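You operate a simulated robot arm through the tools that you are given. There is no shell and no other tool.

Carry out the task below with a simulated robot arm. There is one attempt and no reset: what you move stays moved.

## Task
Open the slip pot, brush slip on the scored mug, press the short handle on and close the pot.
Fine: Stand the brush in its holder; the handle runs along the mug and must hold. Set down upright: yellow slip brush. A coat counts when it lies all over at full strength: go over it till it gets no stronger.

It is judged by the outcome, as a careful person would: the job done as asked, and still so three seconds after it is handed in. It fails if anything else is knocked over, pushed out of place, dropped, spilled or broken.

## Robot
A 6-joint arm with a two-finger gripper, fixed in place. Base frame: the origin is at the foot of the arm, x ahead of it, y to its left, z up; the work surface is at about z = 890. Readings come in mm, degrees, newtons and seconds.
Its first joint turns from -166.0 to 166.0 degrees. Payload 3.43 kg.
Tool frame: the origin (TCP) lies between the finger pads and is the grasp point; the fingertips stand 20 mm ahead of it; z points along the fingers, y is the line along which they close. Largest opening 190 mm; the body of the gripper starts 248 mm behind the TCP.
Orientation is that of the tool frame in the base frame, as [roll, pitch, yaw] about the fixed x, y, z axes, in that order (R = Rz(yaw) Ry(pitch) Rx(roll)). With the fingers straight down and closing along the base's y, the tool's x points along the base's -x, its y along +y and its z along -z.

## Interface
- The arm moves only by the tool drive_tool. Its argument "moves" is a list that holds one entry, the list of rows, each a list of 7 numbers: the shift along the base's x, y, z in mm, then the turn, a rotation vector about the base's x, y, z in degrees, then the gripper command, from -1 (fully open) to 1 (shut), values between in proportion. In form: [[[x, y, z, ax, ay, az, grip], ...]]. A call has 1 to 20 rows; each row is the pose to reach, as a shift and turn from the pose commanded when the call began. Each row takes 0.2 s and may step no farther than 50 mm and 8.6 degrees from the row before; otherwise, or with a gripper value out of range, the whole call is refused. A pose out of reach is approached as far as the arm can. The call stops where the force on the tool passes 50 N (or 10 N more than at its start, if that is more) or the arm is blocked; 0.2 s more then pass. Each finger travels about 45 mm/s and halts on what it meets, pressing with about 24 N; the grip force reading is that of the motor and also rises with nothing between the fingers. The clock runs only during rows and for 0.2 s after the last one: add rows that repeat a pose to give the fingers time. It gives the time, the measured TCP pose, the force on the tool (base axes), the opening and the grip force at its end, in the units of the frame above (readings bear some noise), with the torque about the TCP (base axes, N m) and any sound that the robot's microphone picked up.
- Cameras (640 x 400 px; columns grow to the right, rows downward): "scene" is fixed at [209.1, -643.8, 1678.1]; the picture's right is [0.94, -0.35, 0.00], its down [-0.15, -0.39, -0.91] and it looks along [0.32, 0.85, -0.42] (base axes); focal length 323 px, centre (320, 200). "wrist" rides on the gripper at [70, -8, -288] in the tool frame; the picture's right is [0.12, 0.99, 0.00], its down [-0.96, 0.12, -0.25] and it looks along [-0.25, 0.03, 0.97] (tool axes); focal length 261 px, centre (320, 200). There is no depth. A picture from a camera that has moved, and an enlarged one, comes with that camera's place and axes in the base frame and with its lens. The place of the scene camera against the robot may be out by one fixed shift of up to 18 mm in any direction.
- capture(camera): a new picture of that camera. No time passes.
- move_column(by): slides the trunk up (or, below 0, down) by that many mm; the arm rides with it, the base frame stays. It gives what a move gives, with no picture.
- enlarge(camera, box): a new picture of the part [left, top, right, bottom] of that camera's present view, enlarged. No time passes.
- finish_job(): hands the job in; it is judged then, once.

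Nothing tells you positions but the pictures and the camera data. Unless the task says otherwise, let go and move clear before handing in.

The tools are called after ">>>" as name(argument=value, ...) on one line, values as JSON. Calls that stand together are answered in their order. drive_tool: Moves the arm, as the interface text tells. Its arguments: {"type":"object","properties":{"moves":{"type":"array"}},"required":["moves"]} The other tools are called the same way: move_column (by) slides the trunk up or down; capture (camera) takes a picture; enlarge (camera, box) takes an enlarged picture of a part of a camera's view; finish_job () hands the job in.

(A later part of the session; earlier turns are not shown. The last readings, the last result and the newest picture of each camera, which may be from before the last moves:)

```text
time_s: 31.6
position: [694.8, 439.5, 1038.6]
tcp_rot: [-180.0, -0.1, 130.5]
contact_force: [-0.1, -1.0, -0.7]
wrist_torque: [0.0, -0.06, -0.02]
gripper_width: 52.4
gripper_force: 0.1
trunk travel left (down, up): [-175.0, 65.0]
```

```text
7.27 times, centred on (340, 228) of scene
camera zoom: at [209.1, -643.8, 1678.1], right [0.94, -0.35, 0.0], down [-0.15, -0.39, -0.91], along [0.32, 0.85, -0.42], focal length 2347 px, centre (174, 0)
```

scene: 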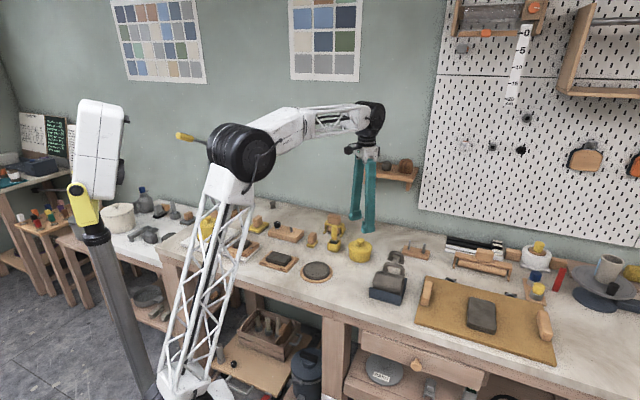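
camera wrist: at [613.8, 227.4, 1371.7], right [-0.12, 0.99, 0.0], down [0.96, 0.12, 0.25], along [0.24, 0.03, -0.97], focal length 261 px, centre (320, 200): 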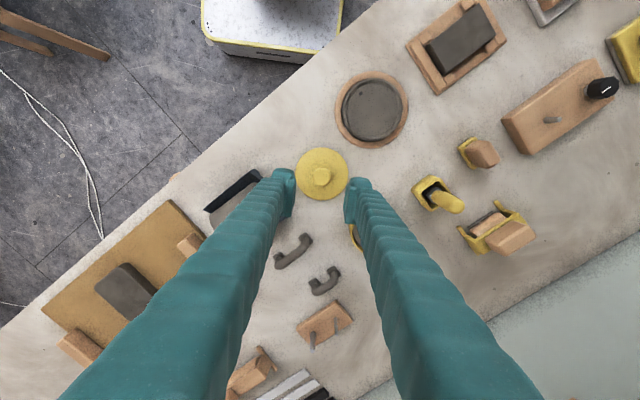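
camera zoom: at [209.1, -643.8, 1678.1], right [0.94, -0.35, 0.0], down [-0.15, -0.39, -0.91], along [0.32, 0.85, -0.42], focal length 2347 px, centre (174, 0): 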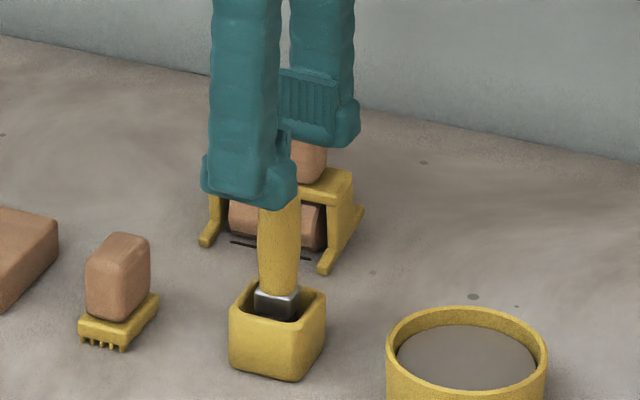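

The view lines up with the holder and the brush handle is centered between the fingers. I'll descend to the handle and close.

>>> drive_tool(moves=[[[-0.5, -0.5, -20, 0, 0, 0, 0.45], [-0.5, -0.5, -40, 0, 0, 0, 0.45], [-0.5, -0.5, -54, 0, 0, 0, 0.45], [-0.5, -0.5, -54, 0, 0, 0, 1], [-0.5, -0.5, -54, 0, 0, 0, 1], [-0.5, -0.5, -54, 0, 0, 0, 1], [-0.5, -0.5, -54, 0, 0, 0, 1]]])

>>> enlarge(camera="scene", box=[310, 200, 370, 255])

>>> enlarge(camera="wrist", box=[270, 140, 370, 220])

```text
time_s: 33.2
position: [693.7, 437.5, 984.2]
tcp_rot: [180.0, 0.0, 130.5]
contact_force: [-0.2, 0.4, 0.4]
wrist_torque: [0.02, 0.01, 0.01]
gripper_width: 23.5
gripper_force: 24.0
trunk travel left (down, up): [-175.0, 65.0]
```

```text
7.27 times, centred on (340, 228) of scene
camera zoom: at [209.1, -643.8, 1678.1], right [0.94, -0.35, 0.0], down [-0.15, -0.39, -0.91], along [0.32, 0.85, -0.42], focal length 2347 px, centre (174, 0)
```

zoom: 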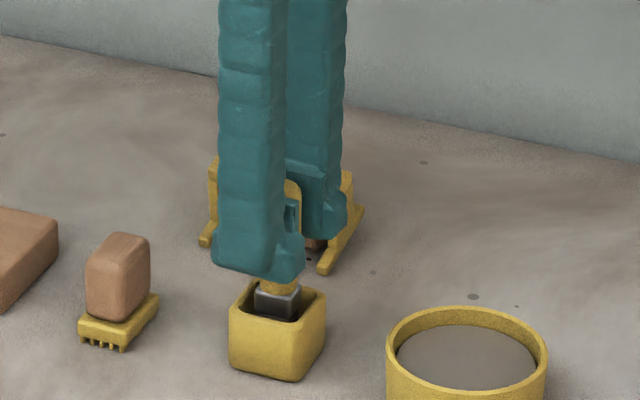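

```text
5.00 times, centred on (320, 180) of wrist
camera zoom: at [641.3, 486.9, 1272.6], right [0.68, 0.74, 0.0], down [0.71, -0.66, 0.25], along [0.18, -0.17, -0.97], focal length 1303 px, centre (320, 300)
```

zoom: 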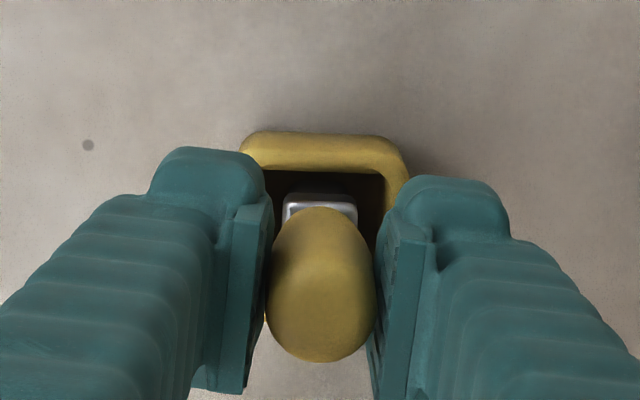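

Gripped at 23.5 mm. I'll lift the brush straight up out of the holder and check it.

>>> drive_tool(moves=[[[0, 0, 4, 0, 0, 0, 1], [0, 0, 10, 0, 0, 0, 1], [0, 0, 20, 0, 0, 0, 1], [0, 0, 32, 0, 0, 0, 1], [0, 0, 46, 0, 0, 0, 1], [0, 0, 60, 0, 0, 0, 1], [0, 0, 75, 0, 0, 0, 1], [0, 0, 90, 0, 0, 0, 1]]])

>>> enlarge(camera="scene", box=[310, 190, 380, 255])

>>> enlarge(camera="wrist", box=[270, 120, 370, 220])

```text
time_s: 35.0
position: [693.4, 438.3, 1072.6]
tcp_rot: [180.0, 0.0, 130.4]
contact_force: [-0.4, -0.3, -0.3]
wrist_torque: [-0.03, 0.04, 0.01]
gripper_width: 23.7
gripper_force: 23.7
trunk travel left (down, up): [-175.0, 65.0]
```

```text
6.15 times, centred on (345, 222) of scene
camera zoom: at [209.1, -643.8, 1678.1], right [0.94, -0.35, 0.0], down [-0.15, -0.39, -0.91], along [0.32, 0.85, -0.42], focal length 1986 px, centre (166, 62)
```

zoom: 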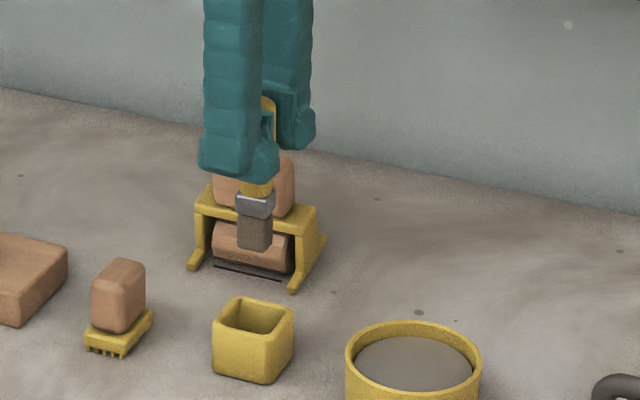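

```text
4.00 times, centred on (320, 170) of wrist
camera zoom: at [640.8, 486.5, 1362.2], right [0.68, 0.74, 0.0], down [0.71, -0.66, 0.25], along [0.18, -0.17, -0.97], focal length 1043 px, centre (320, 320)
```

zoom: 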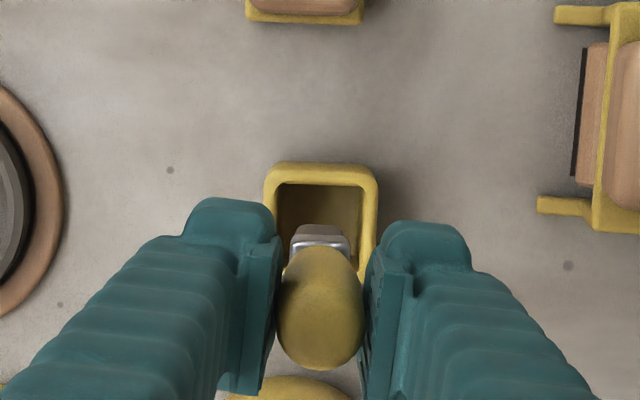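

The brush is out cleanly, its bristle tip about 84 mm below the grasp point. I'll carry it over the open pot while turning the tool so the later strokes run along the finger-closing direction.

>>> drive_tool(moves=[[[0, 0, 5, 0, 0, 8, 1], [4, -5, 8, 0, 0, 16, 1], [12, -15, 8, 0, 0, 24.5, 1], [22, -27, 8, 0, 0, 33, 1], [32, -39, 8, 0, 0, 41.5, 1], [42, -51, 8, 0, 0, 50, 1], [52, -63, 8, 0, 0, 58.5, 1], [60, -73, 8, 0, 0, 67, 1], [67, -81, 8, 0, 0, 75.5, 1], [72, -87, 8, 0, 0, 84, 1], [76.2, -92.1, 8, 0, 0, 92, 1], [76.2, -92.1, 8, 0, 0, 95, 1], [76.2, -92.1, 8, 0, 0, 95, 1]]])

>>> capture(camera="wrist")

>>> enlarge(camera="scene", box=[320, 195, 400, 265])

```text
time_s: 37.8
position: [769.1, 346.5, 1081.3]
tcp_rot: [179.9, 0.0, -134.4]
contact_force: [-0.2, -0.1, -0.1]
wrist_torque: [0.0, 0.0, 0.02]
gripper_width: 23.5
gripper_force: 23.9
trunk travel left (down, up): [-175.0, 65.0]
```

```text
taken
camera wrist: at [726.0, 290.2, 1370.2], right [-0.79, 0.61, 0.0], down [0.59, 0.77, 0.25], along [0.15, 0.2, -0.97], focal length 261 px, centre (320, 200)
```

wrist: 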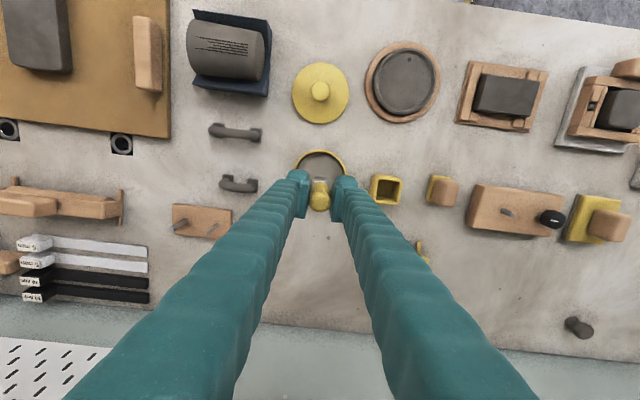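

```text
5.71 times, centred on (360, 230) of scene
camera zoom: at [209.1, -643.8, 1678.1], right [0.94, -0.35, 0.0], down [-0.15, -0.39, -0.91], along [0.32, 0.85, -0.42], focal length 1844 px, centre (91, 29)
```

zoom: 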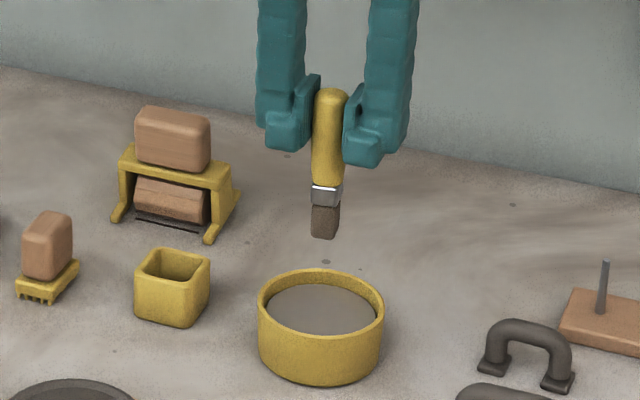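

The brush hangs over the pot; the slip surface is near z=933 and the bristle tip is 84.5 mm below the grasp point. I'll dip about 18 mm into the slip, swirl slightly, and rise.

>>> drive_tool(moves=[[[0, 0, -20, 0, 0, 0, 1], [0, 0, -42, 0, 0, 0, 1], [0, 0, -60, 0, 0, 0, 1], [0, 0, -74, 0, 0, 0, 1], [0, 0, -83, 0, 0, 0, 1], [5, 0, -83, 0, 0, 0, 1], [0, 5, -83, 0, 0, 0, 1], [-5, 0, -83, 0, 0, 0, 1], [0, -5, -83, 0, 0, 0, 1], [0, 0, -83, 0, 0, 0, 1], [0, 0, -83, 0, 0, 0, 1]]])

>>> enlarge(camera="scene", box=[320, 195, 400, 265])

```text
time_s: 40.2
position: [770.1, 345.8, 998.2]
tcp_rot: [179.9, 0.0, -134.5]
contact_force: [0.3, -0.6, 0.5]
wrist_torque: [-0.02, 0.02, 0.0]
gripper_width: 23.3
gripper_force: 24.3
trunk travel left (down, up): [-175.0, 65.0]
```

```text
5.71 times, centred on (360, 230) of scene
camera zoom: at [209.1, -643.8, 1678.1], right [0.94, -0.35, 0.0], down [-0.15, -0.39, -0.91], along [0.32, 0.85, -0.42], focal length 1844 px, centre (91, 29)
```

zoom: 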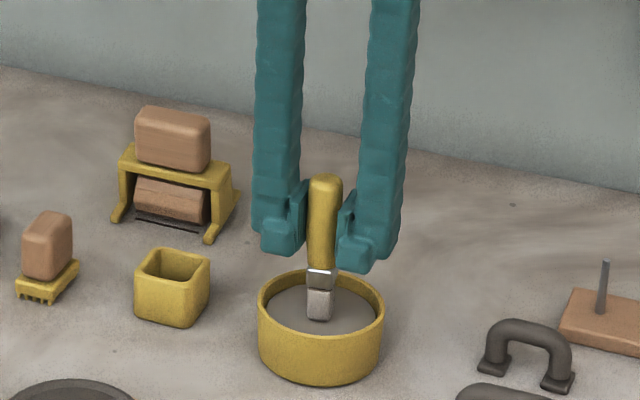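

The bristles are now loaded with slip (lighter grey), but the brush met something firm and slid about 13 mm up in the grip, so the tip is now about 71 mm below the grasp point. I'll lift out slowly and verify.

>>> drive_tool(moves=[[[0, 0, 6, 0, 0, 0, 1], [0, 0, 14, 0, 0, 0, 1], [0, 0, 24, 0, 0, 0, 1], [0, 0, 38, 0, 0, 0, 1], [0, 0, 55, 0, 0, 0, 1], [0, 0, 75, 0, 0, 0, 1], [0, 0, 83, 0, 0, 0, 1], [0, 0, 83, 0, 0, 0, 1]]])

>>> enlarge(camera="scene", box=[320, 195, 400, 265])

>>> enlarge(camera="wrist", box=[270, 130, 370, 230])

```text
time_s: 42.0
position: [770.4, 345.7, 1082.7]
tcp_rot: [180.0, 0.0, -134.4]
contact_force: [0.4, 0.1, -0.2]
wrist_torque: [-0.03, 0.01, 0.0]
gripper_width: 23.3
gripper_force: 24.2
trunk travel left (down, up): [-175.0, 65.0]
```

```text
5.71 times, centred on (360, 230) of scene
camera zoom: at [209.1, -643.8, 1678.1], right [0.94, -0.35, 0.0], down [-0.15, -0.39, -0.91], along [0.32, 0.85, -0.42], focal length 1844 px, centre (91, 29)
```

zoom: 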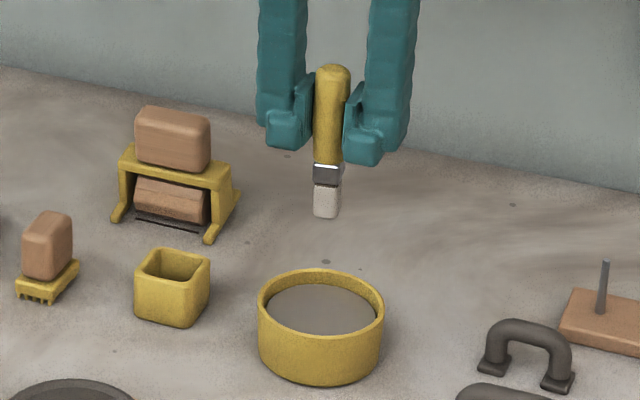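

```text
4.00 times, centred on (320, 180) of wrist
camera zoom: at [726.5, 290.7, 1371.2], right [-0.79, 0.61, 0.0], down [0.59, 0.77, 0.25], along [0.15, 0.2, -0.97], focal length 1043 px, centre (320, 280)
```

zoom: 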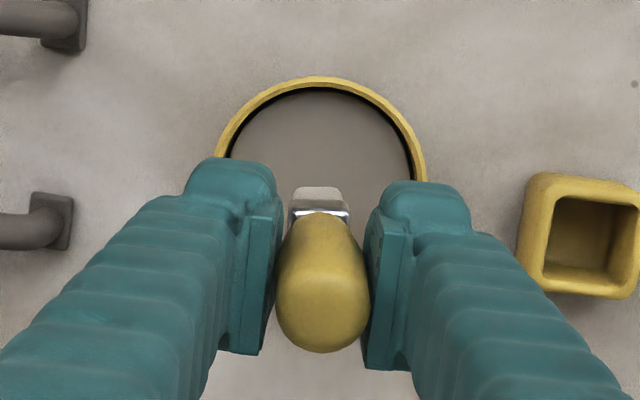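

The brush is loaded with white slip, tip about 68 mm below the grasp point. I'll carry it over the scored patch at (762, 116) and stop just above the mug.

>>> drive_tool(moves=[[[-1, -20, 0, 0, 0, 0, 1], [-2, -55, 0, 0, 0, 0, 1], [-4, -95, 0, 0, 0, 0, 1], [-5, -135, 0, 0, 0, 0, 1], [-6, -175, 0, 0, 0, 0, 1], [-7, -210, 0, 0, 0, 0, 1], [-8, -230.5, 0, 0, 0, 0, 1], [-8, -230.5, -15, 0, 0, 0, 1], [-8, -230.5, -28, 0, 0, 0, 1], [-8, -230.5, -28, 0, 0, 0, 1]]])

>>> enlarge(camera="scene", box=[350, 220, 430, 310])

>>> enlarge(camera="wrist", box=[250, 120, 390, 220])

```text
time_s: 44.2
position: [762.7, 116.3, 1054.3]
tcp_rot: [-180.0, 0.1, -134.6]
contact_force: [0.8, -0.2, -0.1]
wrist_torque: [-0.01, 0.02, -0.03]
gripper_width: 23.5
gripper_force: 23.8
trunk travel left (down, up): [-175.0, 65.0]
```

```text
4.44 times, centred on (390, 265) of scene
camera zoom: at [209.1, -643.8, 1678.1], right [0.94, -0.35, 0.0], down [-0.15, -0.39, -0.91], along [0.32, 0.85, -0.42], focal length 1434 px, centre (9, -89)
```

zoom: 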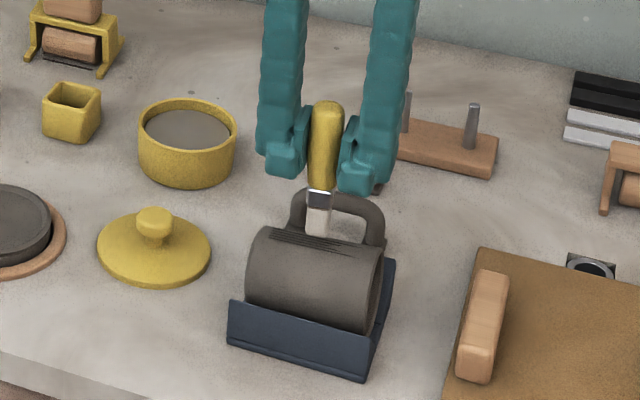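

```text
4.00 times, centred on (320, 170) of wrist
camera zoom: at [718.7, 59.8, 1342.8], right [-0.79, 0.61, 0.0], down [0.59, 0.77, 0.25], along [0.15, 0.2, -0.97], focal length 1043 px, centre (320, 320)
```

zoom: 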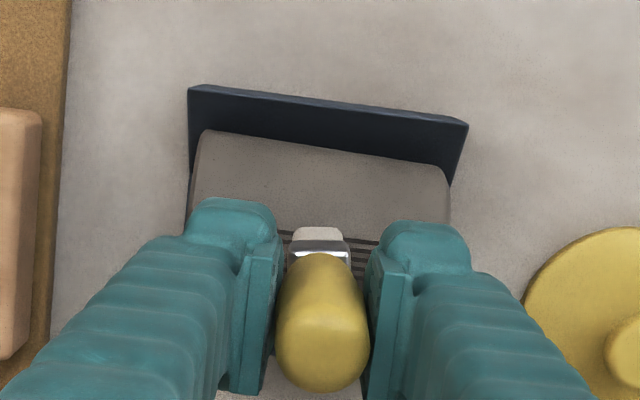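

>>> drive_tool(moves=[[[0, 0, -2, 0, 0, 0, 1], [0, 0, -4, 0, 0, 0, 1], [0, 0, -4, 0, 0, 0, 1]]])

>>> drive_tool(moves=[[[0, 0, -2, 0, 0, 0, 1], [0, 0, -2, 0, 0, 0, 1]]])

>>> drive_tool(moves=[[[0, 0, -1.5, 0, 0, 0, 1], [0, 0, -1.5, 0, 0, 0, 1]]])

>>> enlarge(camera="scene", box=[370, 245, 420, 300])

```text
time_s: 45.0
position: [762.6, 116.9, 1050.9]
tcp_rot: [-180.0, 0.0, -134.5]
contact_force: [0.8, -0.6, -0.4]
wrist_torque: [0.01, -0.01, -0.05]
gripper_width: 23.4
gripper_force: 23.1
trunk travel left (down, up): [-175.0, 65.0]
```

```text
time_s: 45.6
position: [761.3, 115.3, 1048.9]
tcp_rot: [-180.0, 0.1, -134.5]
contact_force: [-0.2, 0.8, -0.9]
wrist_torque: [0.0, 0.0, -0.02]
gripper_width: 23.2
gripper_force: 24.4
trunk travel left (down, up): [-175.0, 65.0]
```

```text
time_s: 46.2
position: [762.7, 115.7, 1046.3]
tcp_rot: [-179.9, 0.0, -134.5]
contact_force: [0.6, -0.6, -0.5]
wrist_torque: [-0.02, -0.02, 0.04]
gripper_width: 23.1
gripper_force: 23.9
trunk travel left (down, up): [-175.0, 65.0]
```

```text
7.27 times, centred on (395, 272) of scene
camera zoom: at [209.1, -643.8, 1678.1], right [0.94, -0.35, 0.0], down [-0.15, -0.39, -0.91], along [0.32, 0.85, -0.42], focal length 2347 px, centre (-226, -327)
```

zoom: 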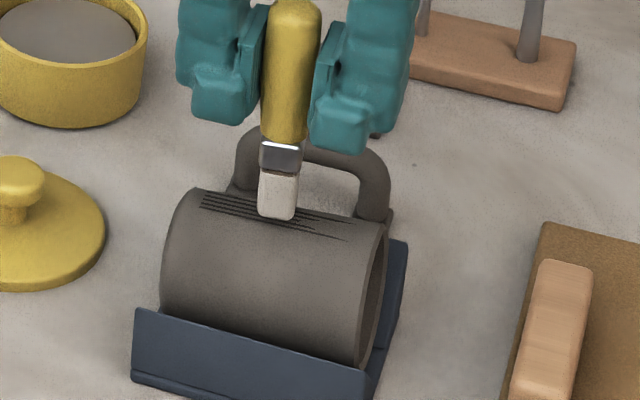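

>>> drive_tool(moves=[[[0, 0, -1, 0, 0, 0, 1], [0, 0, -1, 0, 0, 0, 1]]])

>>> drive_tool(moves=[[[0, 0, -1, 0, 0, 0, 1], [0, 0, -1, 0, 0, 0, 1]]])

>>> drive_tool(moves=[[[0, 0, -1, 0, 0, 0, 1], [0, 0, -1, 0, 0, 0, 1]]])

>>> enlarge(camera="scene", box=[370, 245, 420, 300])

```text
time_s: 46.8
position: [760.6, 114.9, 1045.9]
tcp_rot: [180.0, 0.0, -134.5]
contact_force: [0.4, -0.2, -0.2]
wrist_torque: [0.05, 0.01, 0.01]
gripper_width: 23.2
gripper_force: 23.7
trunk travel left (down, up): [-175.0, 65.0]
```

```text
time_s: 47.4
position: [762.9, 116.0, 1044.3]
tcp_rot: [-180.0, -0.1, -134.6]
contact_force: [0.2, 0.4, 0.0]
wrist_torque: [0.0, -0.04, -0.01]
gripper_width: 23.3
gripper_force: 24.3
trunk travel left (down, up): [-175.0, 65.0]
```

```text
time_s: 48.0
position: [761.6, 116.6, 1043.5]
tcp_rot: [180.0, 0.0, -134.5]
contact_force: [0.0, 0.2, -0.6]
wrist_torque: [-0.03, 0.03, -0.04]
gripper_width: 23.2
gripper_force: 24.0
trunk travel left (down, up): [-175.0, 65.0]
```

```text
7.27 times, centred on (395, 272) of scene
camera zoom: at [209.1, -643.8, 1678.1], right [0.94, -0.35, 0.0], down [-0.15, -0.39, -0.91], along [0.32, 0.85, -0.42], focal length 2347 px, centre (-226, -327)
```

zoom: 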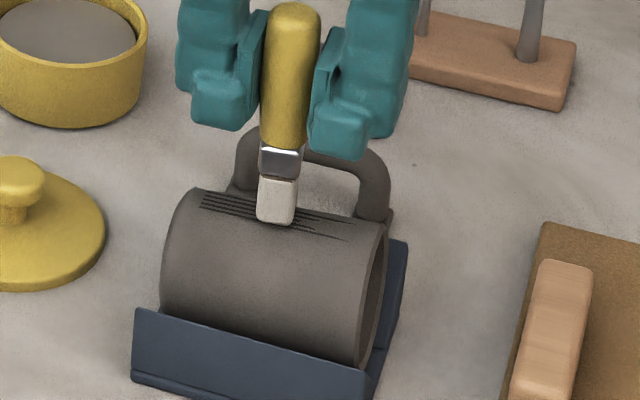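

>>> drive_tool(moves=[[[0, 0, -1, 0, 0, 0, 1], [0, 0, -1, 0, 0, 0, 1]]])

>>> drive_tool(moves=[[[0, 0, -1, 0, 0, 0, 1], [0, 0, -1, 0, 0, 0, 1]]])

>>> enlarge(camera="scene", box=[380, 250, 410, 280])

>>> enlarge(camera="wrist", box=[270, 140, 370, 200])

```text
time_s: 48.6
position: [761.8, 115.3, 1043.3]
tcp_rot: [180.0, 0.0, -134.5]
contact_force: [0.2, -0.8, -0.7]
wrist_torque: [-0.01, 0.01, 0.01]
gripper_width: 23.2
gripper_force: 23.8
trunk travel left (down, up): [-175.0, 65.0]
```

```text
time_s: 49.2
position: [761.0, 114.6, 1042.2]
tcp_rot: [-180.0, 0.1, -134.5]
contact_force: [1.2, 0.4, -0.7]
wrist_torque: [0.05, 0.01, 0.01]
gripper_width: 23.2
gripper_force: 24.0
trunk travel left (down, up): [-175.0, 65.0]
```

```text
13.33 times, centred on (395, 265) of scene
camera zoom: at [209.1, -643.8, 1678.1], right [0.94, -0.35, 0.0], down [-0.15, -0.39, -0.91], along [0.32, 0.85, -0.42], focal length 4302 px, centre (-680, -667)
```

zoom: 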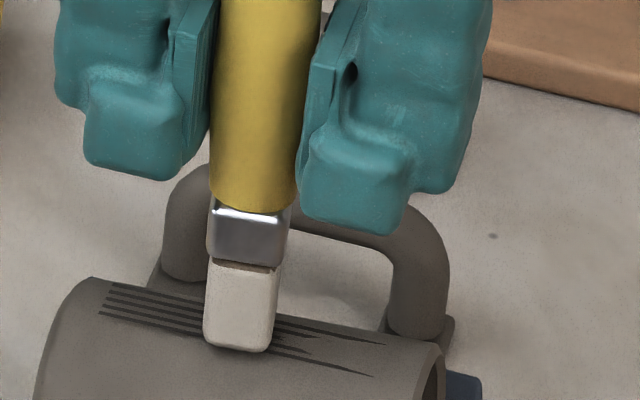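

```text
6.40 times, centred on (320, 170) of wrist
camera zoom: at [718.2, 59.7, 1330.2], right [-0.79, 0.61, 0.0], down [0.59, 0.77, 0.25], along [0.15, 0.2, -0.97], focal length 1668 px, centre (320, 392)
```

zoom: 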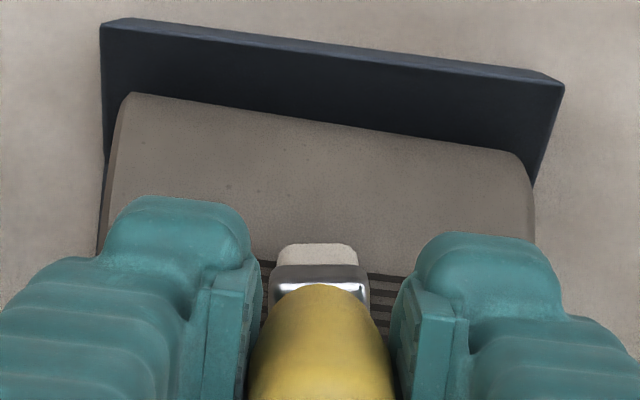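

>>> drive_tool(moves=[[[0, 0, -1, 0, 0, 0, 1], [0, 0, -1, 0, 0, 0, 1]]])

>>> drive_tool(moves=[[[0, 0, -1, 0, 0, 0, 1], [0, 0, -1, 0, 0, 0, 1]]])

>>> enlarge(camera="scene", box=[380, 250, 410, 280])

```text
time_s: 49.8
position: [762.2, 115.0, 1041.3]
tcp_rot: [-179.9, 0.0, -134.4]
contact_force: [0.1, 0.8, -0.9]
wrist_torque: [0.01, -0.02, 0.02]
gripper_width: 23.1
gripper_force: 23.8
trunk travel left (down, up): [-175.0, 65.0]
```

```text
time_s: 50.4
position: [761.7, 116.2, 1040.2]
tcp_rot: [-180.0, 0.0, -134.5]
contact_force: [0.1, -0.3, -0.2]
wrist_torque: [0.03, 0.02, 0.01]
gripper_width: 23.5
gripper_force: 23.9
trunk travel left (down, up): [-175.0, 65.0]
```

```text
13.33 times, centred on (395, 265) of scene
camera zoom: at [209.1, -643.8, 1678.1], right [0.94, -0.35, 0.0], down [-0.15, -0.39, -0.91], along [0.32, 0.85, -0.42], focal length 4302 px, centre (-680, -667)
```

zoom: 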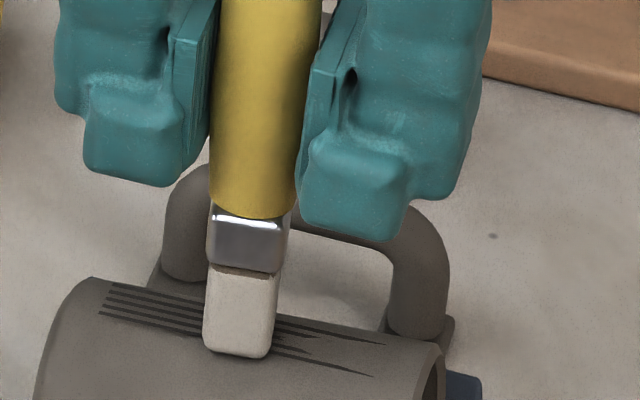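

No force yet and the bristles appear right at the patch surface. I'll try a gentle stroke along the mug at this height, then look at whether slip was laid down.

>>> drive_tool(moves=[[[1.4, 1.4, 0, 0, 0, 0, 1], [7.1, -4.2, 0, 0, 0, 0, 1], [12.9, -9.8, 0, 0, 0, 0, 1], [18.6, -15.4, 0, 0, 0, 0, 1], [12.9, -9.8, 0, 0, 0, 0, 1], [7.1, -4.2, 0, 0, 0, 0, 1], [1.4, 1.4, 0, 0, 0, 0, 1], [1.4, 1.4, 30, 0, 0, 0, 1]]])

>>> enlarge(camera="scene", box=[375, 245, 415, 285])

```text
time_s: 52.2
position: [761.2, 116.8, 1069.3]
tcp_rot: [-180.0, 0.0, -134.6]
contact_force: [1.0, -0.6, 0.0]
wrist_torque: [-0.03, 0.05, 0.0]
gripper_width: 23.2
gripper_force: 24.0
trunk travel left (down, up): [-175.0, 65.0]
```

```text
10.00 times, centred on (395, 265) of scene
camera zoom: at [209.1, -643.8, 1678.1], right [0.94, -0.35, 0.0], down [-0.15, -0.39, -0.91], along [0.32, 0.85, -0.42], focal length 3227 px, centre (-430, -450)
```

zoom: 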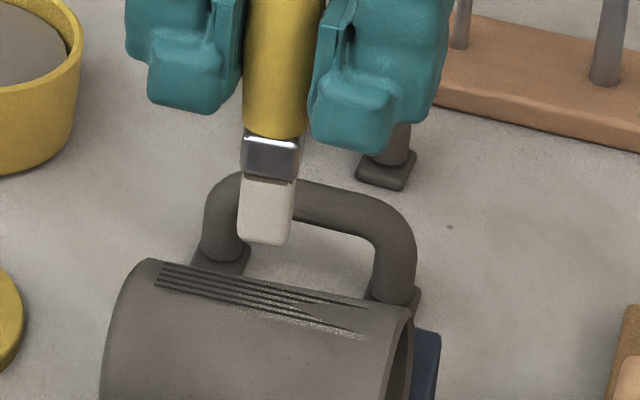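

A faint speckled trace appeared along the patch's front edge, so the brush is just starting to touch, a bit too far forward. I'll back off to see the patch from the wrist camera and measure the trace.

>>> drive_tool(moves=[[[20, 20, 10, 0, 0, 0, 1], [45, 45, 20, 0, 0, 0, 1], [45, 45, 20, 0, 0, 0, 1]]])

>>> enlarge(camera="wrist", box=[260, 80, 380, 155])

>>> enlarge(camera="scene", box=[375, 240, 420, 285])

```text
time_s: 53.0
position: [808.4, 162.0, 1087.8]
tcp_rot: [180.0, 0.0, -134.5]
contact_force: [0.5, 0.4, -1.0]
wrist_torque: [0.01, 0.05, 0.02]
gripper_width: 23.1
gripper_force: 23.7
trunk travel left (down, up): [-175.0, 65.0]
```

```text
5.33 times, centred on (320, 118) of wrist
camera zoom: at [764.2, 105.8, 1377.6], right [-0.79, 0.61, 0.0], down [0.59, 0.77, 0.25], along [0.15, 0.2, -0.97], focal length 1390 px, centre (320, 640)
```

zoom: 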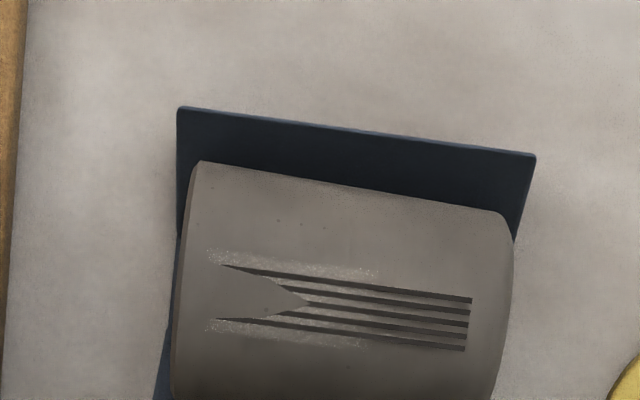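

```text
8.89 times, centred on (398, 262) of scene
camera zoom: at [209.1, -643.8, 1678.1], right [0.94, -0.35, 0.0], down [-0.15, -0.39, -0.91], along [0.32, 0.85, -0.42], focal length 2868 px, centre (-369, -356)
```

zoom: 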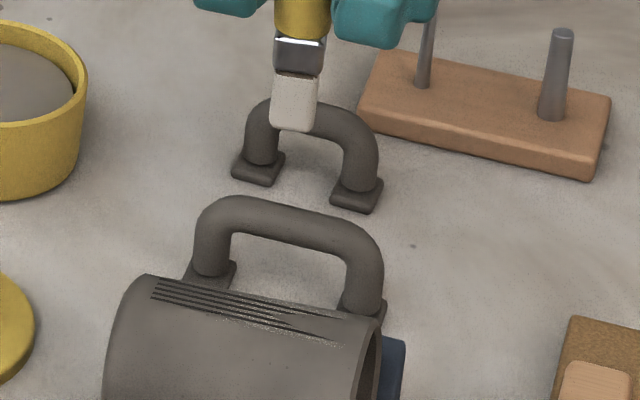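

The wrist view shows the brush does lay slip: faint bands on both sides of the patch, about 24 mm wide and well centered, without needing force. I'll now make full-length strokes over the whole patch and look again.

>>> drive_tool(moves=[[[-22, -22, -10, 0, 0, 0, 1], [-45, -45, -20, 0, 0, 0, 1], [-65, -25.5, -20, 0, 0, 0, 1], [-65, -25.5, -40, 0, 0, 0, 1], [-65, -25.5, -50.5, 0, 0, 0, 1], [-58.4, -31.9, -50.5, 0, 0, 0, 1], [-51.7, -38.5, -50.5, 0, 0, 0, 1], [-45, -45, -50.5, 0, 0, 0, 1], [-38.3, -51.5, -50.5, 0, 0, 0, 1], [-31.6, -58.1, -50.5, 0, 0, 0, 1], [-25, -64.5, -50.5, 0, 0, 0, 1], [-31.6, -58.1, -50.5, 0, 0, 0, 1], [-38.3, -51.5, -50.5, 0, 0, 0, 1], [-45, -45, -50.5, 0, 0, 0, 1], [-51.7, -38.5, -50.5, 0, 0, 0, 1], [-58.4, -31.9, -50.5, 0, 0, 0, 1], [-65, -25.5, -50.5, 0, 0, 0, 1], [-65, -25.5, -20, 0, 0, 0, 1], [-25, -20, 0, 0, 0, 0, 1], [0, 0, 0, 0, 0, 0, 1]]])

>>> enlarge(camera="wrist", box=[260, 80, 380, 155])

>>> enlarge(camera="scene", box=[375, 240, 420, 285])

```text
time_s: 57.2
position: [808.3, 162.1, 1091.3]
tcp_rot: [179.9, 0.1, -134.5]
contact_force: [-0.3, -0.9, 0.2]
wrist_torque: [0.08, -0.15, -0.02]
gripper_width: 22.9
gripper_force: 23.9
trunk travel left (down, up): [-175.0, 65.0]
```

```text
5.33 times, centred on (320, 118) of wrist
camera zoom: at [764.1, 105.7, 1379.4], right [-0.79, 0.61, 0.0], down [0.59, 0.77, 0.25], along [0.15, 0.2, -0.97], focal length 1390 px, centre (320, 640)
```

zoom: 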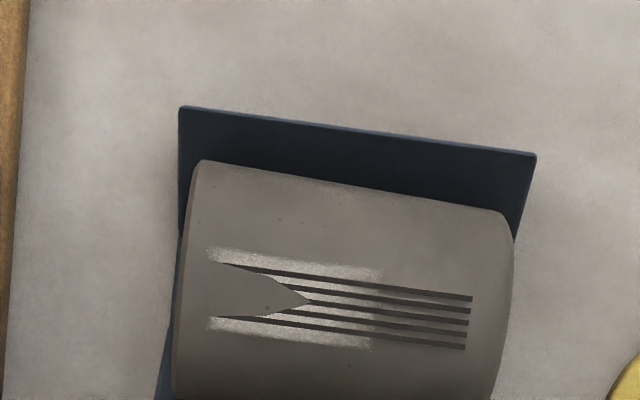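

```text
8.89 times, centred on (398, 262) of scene
camera zoom: at [209.1, -643.8, 1678.1], right [0.94, -0.35, 0.0], down [-0.15, -0.39, -0.91], along [0.32, 0.85, -0.42], focal length 2868 px, centre (-369, -356)
```

zoom: 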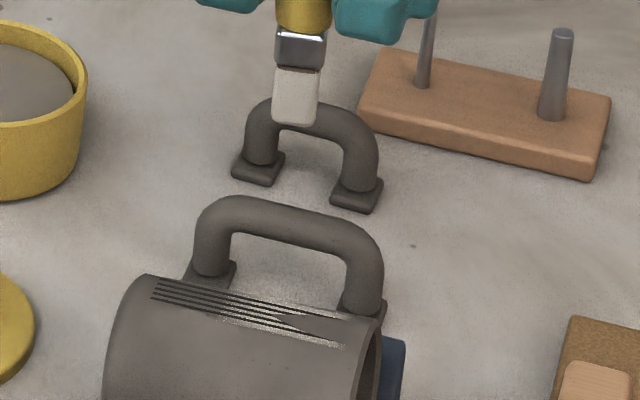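

The coat strengthened on the rim half of the patch but stops at about the middle, so the base end is likely slightly lower and the brush isn't reaching it. I'll stroke the base end a little lower while watching the force.

>>> drive_tool(moves=[[[-22, -22, -10, 0, 0, 0, 1], [-51, -39, -20, 0, 0, 0, 1], [-58, -32, -40, 0, 0, 0, 1], [-65, -25.5, -51.5, 0, 0, 0, 1], [-58.4, -31.9, -51.5, 0, 0, 0, 1], [-51.7, -38.5, -51.5, 0, 0, 0, 1], [-58.4, -31.9, -52.5, 0, 0, 0, 1], [-65, -25.5, -52.5, 0, 0, 0, 1]]])

>>> enlarge(camera="scene", box=[375, 245, 415, 285])

>>> enlarge(camera="wrist", box=[270, 130, 370, 200])

```text
time_s: 59.0
position: [743.0, 137.0, 1037.2]
tcp_rot: [180.0, -0.1, -134.5]
contact_force: [1.0, -0.5, 0.0]
wrist_torque: [0.04, 0.02, 0.01]
gripper_width: 22.9
gripper_force: 23.3
trunk travel left (down, up): [-175.0, 65.0]
```

```text
10.00 times, centred on (395, 265) of scene
camera zoom: at [209.1, -643.8, 1678.1], right [0.94, -0.35, 0.0], down [-0.15, -0.39, -0.91], along [0.32, 0.85, -0.42], focal length 3227 px, centre (-430, -450)
```

zoom: 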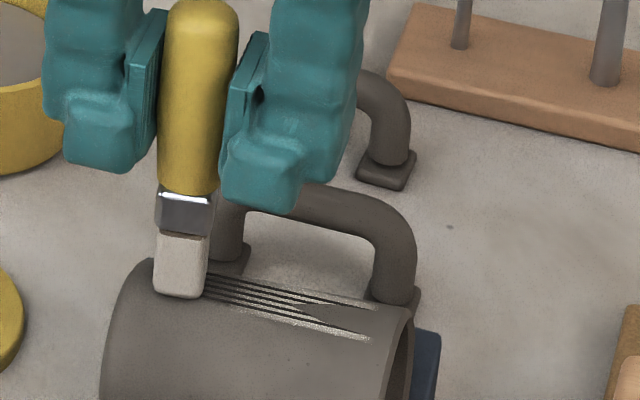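

```text
5.71 times, centred on (320, 165) of wrist
camera zoom: at [699.5, 80.6, 1325.5], right [-0.79, 0.61, 0.0], down [0.59, 0.77, 0.25], along [0.15, 0.2, -0.97], focal length 1489 px, centre (320, 400)
```

zoom: 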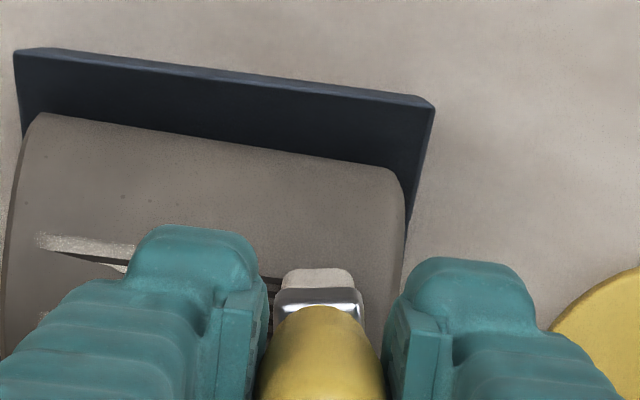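

>>> drive_tool(moves=[[[0, 0, -1, 0, 0, 0, 1], [6.6, -6.4, -1, 0, 0, 0, 1], [13.3, -13, -1, 0, 0, 0, 1], [6.6, -6.4, -1, 0, 0, 0, 1], [0, 0, -1, 0, 0, 0, 1], [0, 0, 30, 0, 0, 0, 1], [35, 8, 45, 0, 0, 0, 1], [65, 25.5, 52.5, 0, 0, 0, 1], [65, 25.5, 52.5, 0, 0, 0, 1]]])

>>> enlarge(camera="wrist", box=[260, 80, 380, 155])

```text
time_s: 61.0
position: [809.7, 161.6, 1090.6]
tcp_rot: [-180.0, 0.0, -134.5]
contact_force: [-0.2, -0.2, -0.8]
wrist_torque: [-0.01, 0.05, -0.02]
gripper_width: 23.2
gripper_force: 23.9
trunk travel left (down, up): [-175.0, 65.0]
```

```text
5.33 times, centred on (320, 118) of wrist
camera zoom: at [765.5, 105.3, 1378.2], right [-0.79, 0.61, 0.0], down [0.59, 0.77, 0.25], along [0.15, 0.2, -0.97], focal length 1390 px, centre (320, 640)
```

zoom: 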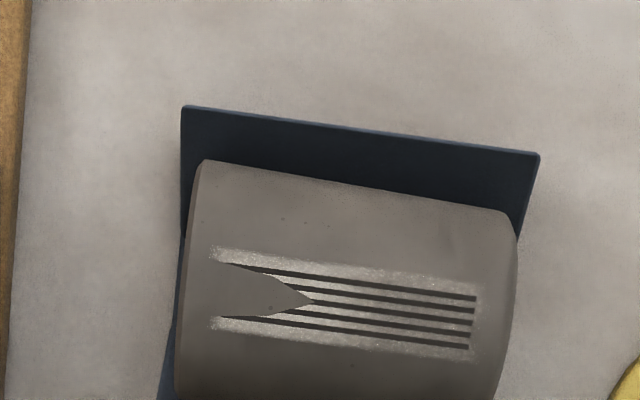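

Now the coat reaches the whole patch, with the base end a few millimetres lower. I'll keep going over it with a matching slope and small sideways offsets.

>>> drive_tool(moves=[[[-22, -22, -10, 0, 0, 0, 1], [-51, -39, -20, 0, 0, 0, 1], [-65, -25.5, -30, 0, 0, 0, 1], [-65, -25.5, -54.3, 0, 0, 0, 1], [-55, -35.2, -53.6, 0, 0, 0, 1], [-45, -45, -52.9, 0, 0, 0, 1], [-35, -54.8, -52.2, 0, 0, 0, 1], [-25, -64.5, -51.5, 0, 0, 0, 1], [-27.8, -67.4, -51.5, 0, 0, 0, 1], [-37.8, -57.6, -52.2, 0, 0, 0, 1], [-47.8, -47.9, -52.9, 0, 0, 0, 1], [-57.8, -38.1, -53.6, 0, 0, 0, 1], [-67.8, -28.4, -54.3, 0, 0, 0, 1], [-62.2, -22.6, -54.3, 0, 0, 0, 1], [-52.2, -32.3, -53.6, 0, 0, 0, 1], [-42.2, -42.1, -52.9, 0, 0, 0, 1], [-32.2, -51.9, -52.2, 0, 0, 0, 1], [-22.2, -61.6, -51.5, 0, 0, 0, 1], [-25, -64.5, -25, 0, 0, 0, 1], [-3, -30, -5, 0, 0, 0, 1]]])

>>> drive_tool(moves=[[[3, 30, 5, 0, 0, 0, 1], [3, 30, 5, 0, 0, 0, 1]]])

>>> enlarge(camera="wrist", box=[260, 80, 380, 155])

>>> enlarge(camera="scene", box=[375, 240, 420, 285])

```text
time_s: 65.2
position: [804.1, 131.7, 1085.6]
tcp_rot: [179.9, 0.0, -134.5]
contact_force: [-0.2, -0.1, 0.7]
wrist_torque: [0.16, -0.12, 0.01]
gripper_width: 22.8
gripper_force: 23.5
trunk travel left (down, up): [-175.0, 65.0]
```

```text
time_s: 65.8
position: [808.2, 162.9, 1090.0]
tcp_rot: [-179.9, 0.0, -134.5]
contact_force: [0.4, -0.2, -0.4]
wrist_torque: [-0.01, 0.0, 0.01]
gripper_width: 22.8
gripper_force: 23.7
trunk travel left (down, up): [-175.0, 65.0]
```

```text
5.33 times, centred on (320, 118) of wrist
camera zoom: at [764.3, 106.3, 1378.7], right [-0.79, 0.61, 0.0], down [0.59, 0.77, 0.25], along [0.15, 0.2, -0.97], focal length 1390 px, centre (320, 640)
```

zoom: 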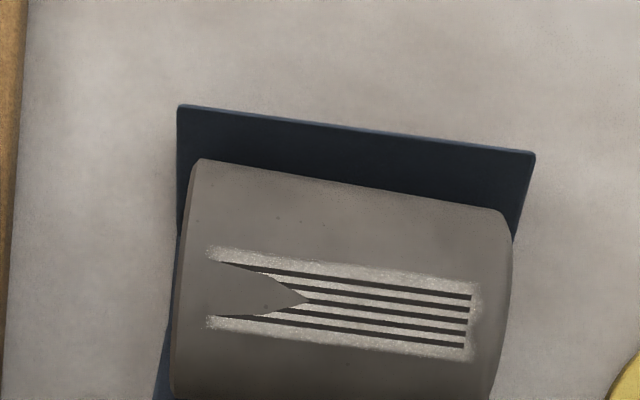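

```text
8.89 times, centred on (398, 262) of scene
camera zoom: at [209.1, -643.8, 1678.1], right [0.94, -0.35, 0.0], down [-0.15, -0.39, -0.91], along [0.32, 0.85, -0.42], focal length 2868 px, centre (-369, -356)
```

zoom: 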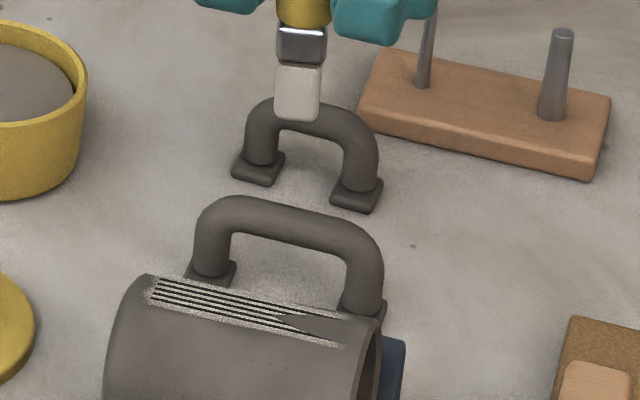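

The coat is getting whiter and now fills a clear rectangle. I'll continue with another round and compare.

>>> drive_tool(moves=[[[-22, -22, -10, 0, 0, 0, 1], [-51, -39, -20, 0, 0, 0, 1], [-65, -25.5, -30, 0, 0, 0, 1], [-65, -25.5, -54.3, 0, 0, 0, 1], [-55, -35.2, -53.6, 0, 0, 0, 1], [-45, -45, -52.9, 0, 0, 0, 1], [-35, -54.8, -52.2, 0, 0, 0, 1], [-25, -64.5, -51.5, 0, 0, 0, 1], [-27.8, -67.4, -51.5, 0, 0, 0, 1], [-37.8, -57.6, -52.2, 0, 0, 0, 1], [-47.8, -47.9, -52.9, 0, 0, 0, 1], [-57.8, -38.1, -53.6, 0, 0, 0, 1], [-67.8, -28.4, -54.3, 0, 0, 0, 1], [-62.2, -22.6, -54.3, 0, 0, 0, 1], [-52.2, -32.3, -53.6, 0, 0, 0, 1], [-42.2, -42.1, -52.9, 0, 0, 0, 1], [-32.2, -51.9, -52.2, 0, 0, 0, 1], [-22.2, -61.6, -51.5, 0, 0, 0, 1], [-25, -64.5, -25, 0, 0, 0, 1], [-3, -30, -5, 0, 0, 0, 1]]])

>>> drive_tool(moves=[[[3, 30, 5, 0, 0, 0, 1], [3, 30, 5, 0, 0, 0, 1]]])

>>> enlarge(camera="wrist", box=[260, 80, 380, 155])

>>> enlarge(camera="scene", box=[375, 240, 420, 285])

```text
time_s: 70.0
position: [805.4, 133.2, 1085.0]
tcp_rot: [180.0, 0.1, -134.5]
contact_force: [-0.2, -0.8, -0.2]
wrist_torque: [0.18, -0.11, 0.02]
gripper_width: 22.8
gripper_force: 23.8
trunk travel left (down, up): [-175.0, 65.0]
```

```text
time_s: 70.6
position: [808.4, 162.7, 1090.4]
tcp_rot: [180.0, 0.0, -134.5]
contact_force: [-0.7, 0.2, -0.7]
wrist_torque: [0.01, -0.01, -0.03]
gripper_width: 22.8
gripper_force: 24.0
trunk travel left (down, up): [-175.0, 65.0]
```

```text
5.33 times, centred on (320, 118) of wrist
camera zoom: at [764.7, 107.2, 1378.6], right [-0.79, 0.61, 0.0], down [0.59, 0.77, 0.25], along [0.15, 0.2, -0.97], focal length 1390 px, centre (320, 640)
```

zoom: 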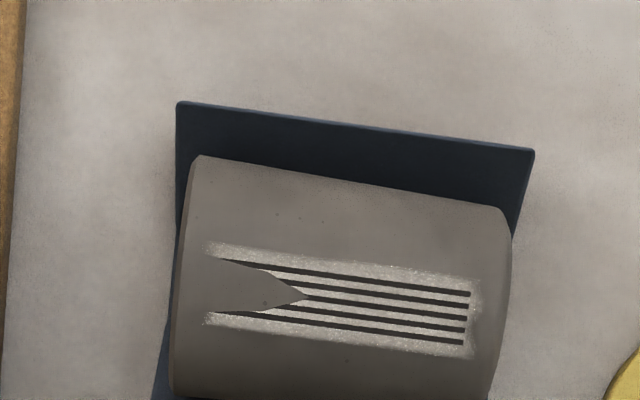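

```text
8.89 times, centred on (398, 262) of scene
camera zoom: at [209.1, -643.8, 1678.1], right [0.94, -0.35, 0.0], down [-0.15, -0.39, -0.91], along [0.32, 0.85, -0.42], focal length 2868 px, centre (-369, -356)
```

zoom: 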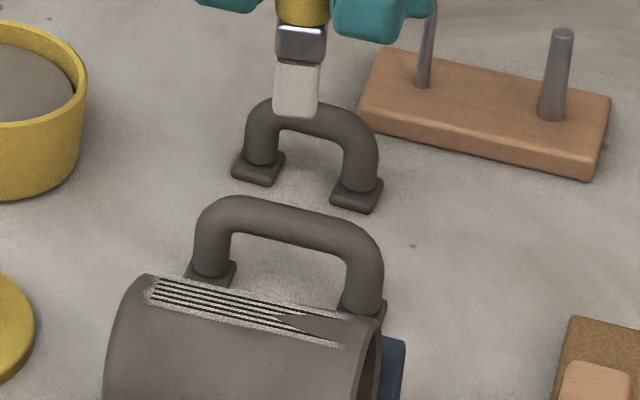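

>>> enlarge(camera="wrist", box=[290, 110, 360, 155])

>>> enlarge(camera="scene", box=[380, 262, 410, 282])

```text
8.89 times, centred on (325, 132) of wrist
camera zoom: at [764.7, 107.2, 1378.6], right [-0.79, 0.61, 0.0], down [0.59, 0.77, 0.25], along [0.15, 0.2, -0.97], focal length 2317 px, centre (276, 800)
```

zoom: 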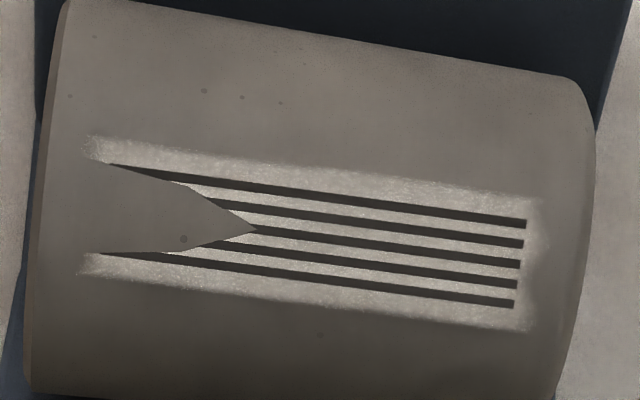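

```text
16.00 times, centred on (395, 272) of scene
camera zoom: at [209.1, -643.8, 1678.1], right [0.94, -0.35, 0.0], down [-0.15, -0.39, -0.91], along [0.32, 0.85, -0.42], focal length 5163 px, centre (-880, -952)
```

zoom: 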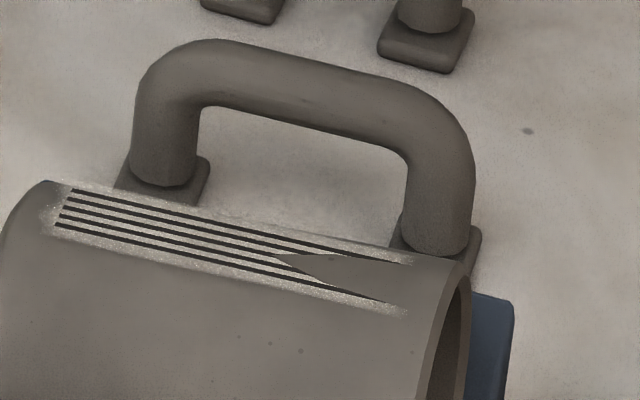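

The coat is fuller but still slightly speckled and softer at the base end. I'll re-dip the brush lightly in the pot and go over it again.

>>> drive_tool(moves=[[[-8, 40, 0, 0, 0, 0, 1], [-17, 85, 0, 0, 0, 0, 1], [-26, 130, 0, 0, 0, 0, 1], [-34, 165, -4, 0, 0, 0, 1], [-38.4, 184.1, -7.5, 0, 0, 0, 1], [-38.4, 184.1, -40, 0, 0, 0, 1], [-38.4, 184.1, -70, 0, 0, 0, 1], [-38.4, 184.1, -86, 0, 0, 0, 1], [-38.4, 184.1, -93, 0, 0, 0, 1], [-32.4, 184.1, -93, 0, 0, 0, 1], [-38.4, 190.1, -93, 0, 0, 0, 1], [-44.4, 184.1, -93, 0, 0, 0, 1], [-38.4, 184.1, -93, 0, 0, 0, 1]]])

>>> enlarge(camera="scene", box=[335, 220, 385, 265])

```text
time_s: 73.4
position: [769.9, 346.3, 996.7]
tcp_rot: [-180.0, 0.0, -134.4]
contact_force: [-0.4, -1.1, -1.1]
wrist_torque: [0.02, -0.01, 0.01]
gripper_width: 22.7
gripper_force: 23.9
trunk travel left (down, up): [-175.0, 65.0]
```

```text
8.89 times, centred on (360, 242) of scene
camera zoom: at [209.1, -643.8, 1678.1], right [0.94, -0.35, 0.0], down [-0.15, -0.39, -0.91], along [0.32, 0.85, -0.42], focal length 2868 px, centre (-36, -178)
```

zoom: 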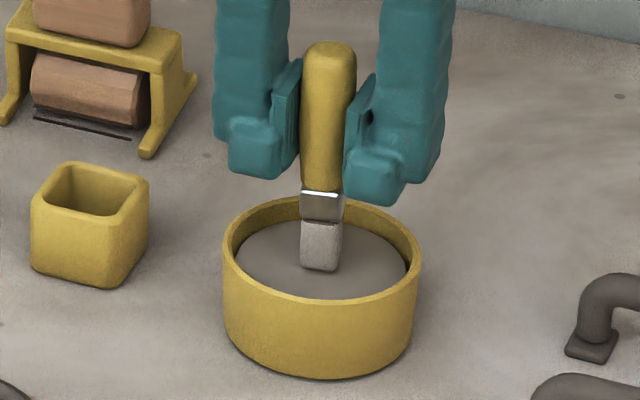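

>>> drive_tool(moves=[[[0, 0, 8, 0, 0, 0, 1], [0, 0, 25, 0, 0, 0, 1], [0, 0, 55, 0, 0, 0, 1], [0, 0, 86, 0, 0, 0, 1], [6, -30, 90, 0, 0, 0, 1], [14, -70, 92, 0, 0, 0, 1], [23, -110, 93, 0, 0, 0, 1], [31, -150, 93, 0, 0, 0, 1], [38.4, -184.1, 93, 0, 0, 0, 1], [38.4, -184.1, 93, 0, 0, 0, 1]]])

>>> enlarge(camera="scene", box=[375, 240, 420, 285])

>>> enlarge(camera="wrist", box=[290, 110, 360, 155])

```text
time_s: 75.6
position: [808.1, 161.2, 1089.3]
tcp_rot: [-180.0, 0.1, -134.6]
contact_force: [-0.4, 0.6, -0.7]
wrist_torque: [0.04, 0.02, -0.03]
gripper_width: 22.8
gripper_force: 24.5
trunk travel left (down, up): [-175.0, 65.0]
```

```text
8.89 times, centred on (398, 262) of scene
camera zoom: at [209.1, -643.8, 1678.1], right [0.94, -0.35, 0.0], down [-0.15, -0.39, -0.91], along [0.32, 0.85, -0.42], focal length 2868 px, centre (-369, -356)
```

zoom: 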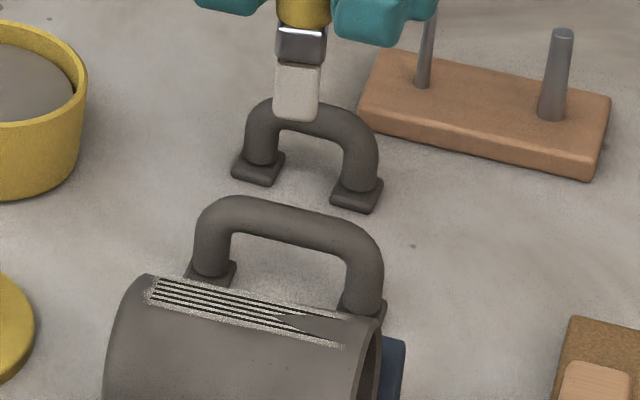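

```text
8.89 times, centred on (325, 132) of wrist
camera zoom: at [764.3, 105.9, 1378.2], right [-0.79, 0.61, 0.0], down [0.59, 0.77, 0.25], along [0.15, 0.2, -0.97], focal length 2317 px, centre (276, 800)
```

zoom: 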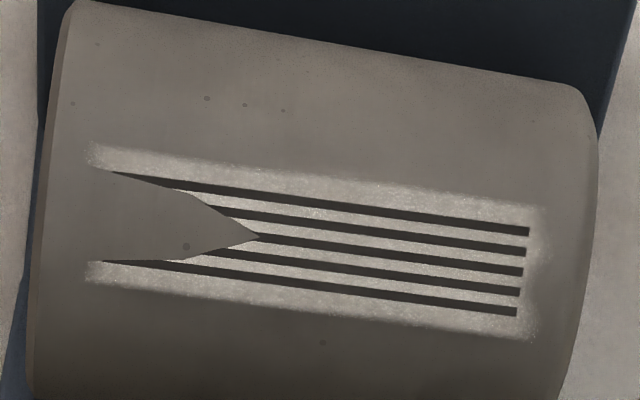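

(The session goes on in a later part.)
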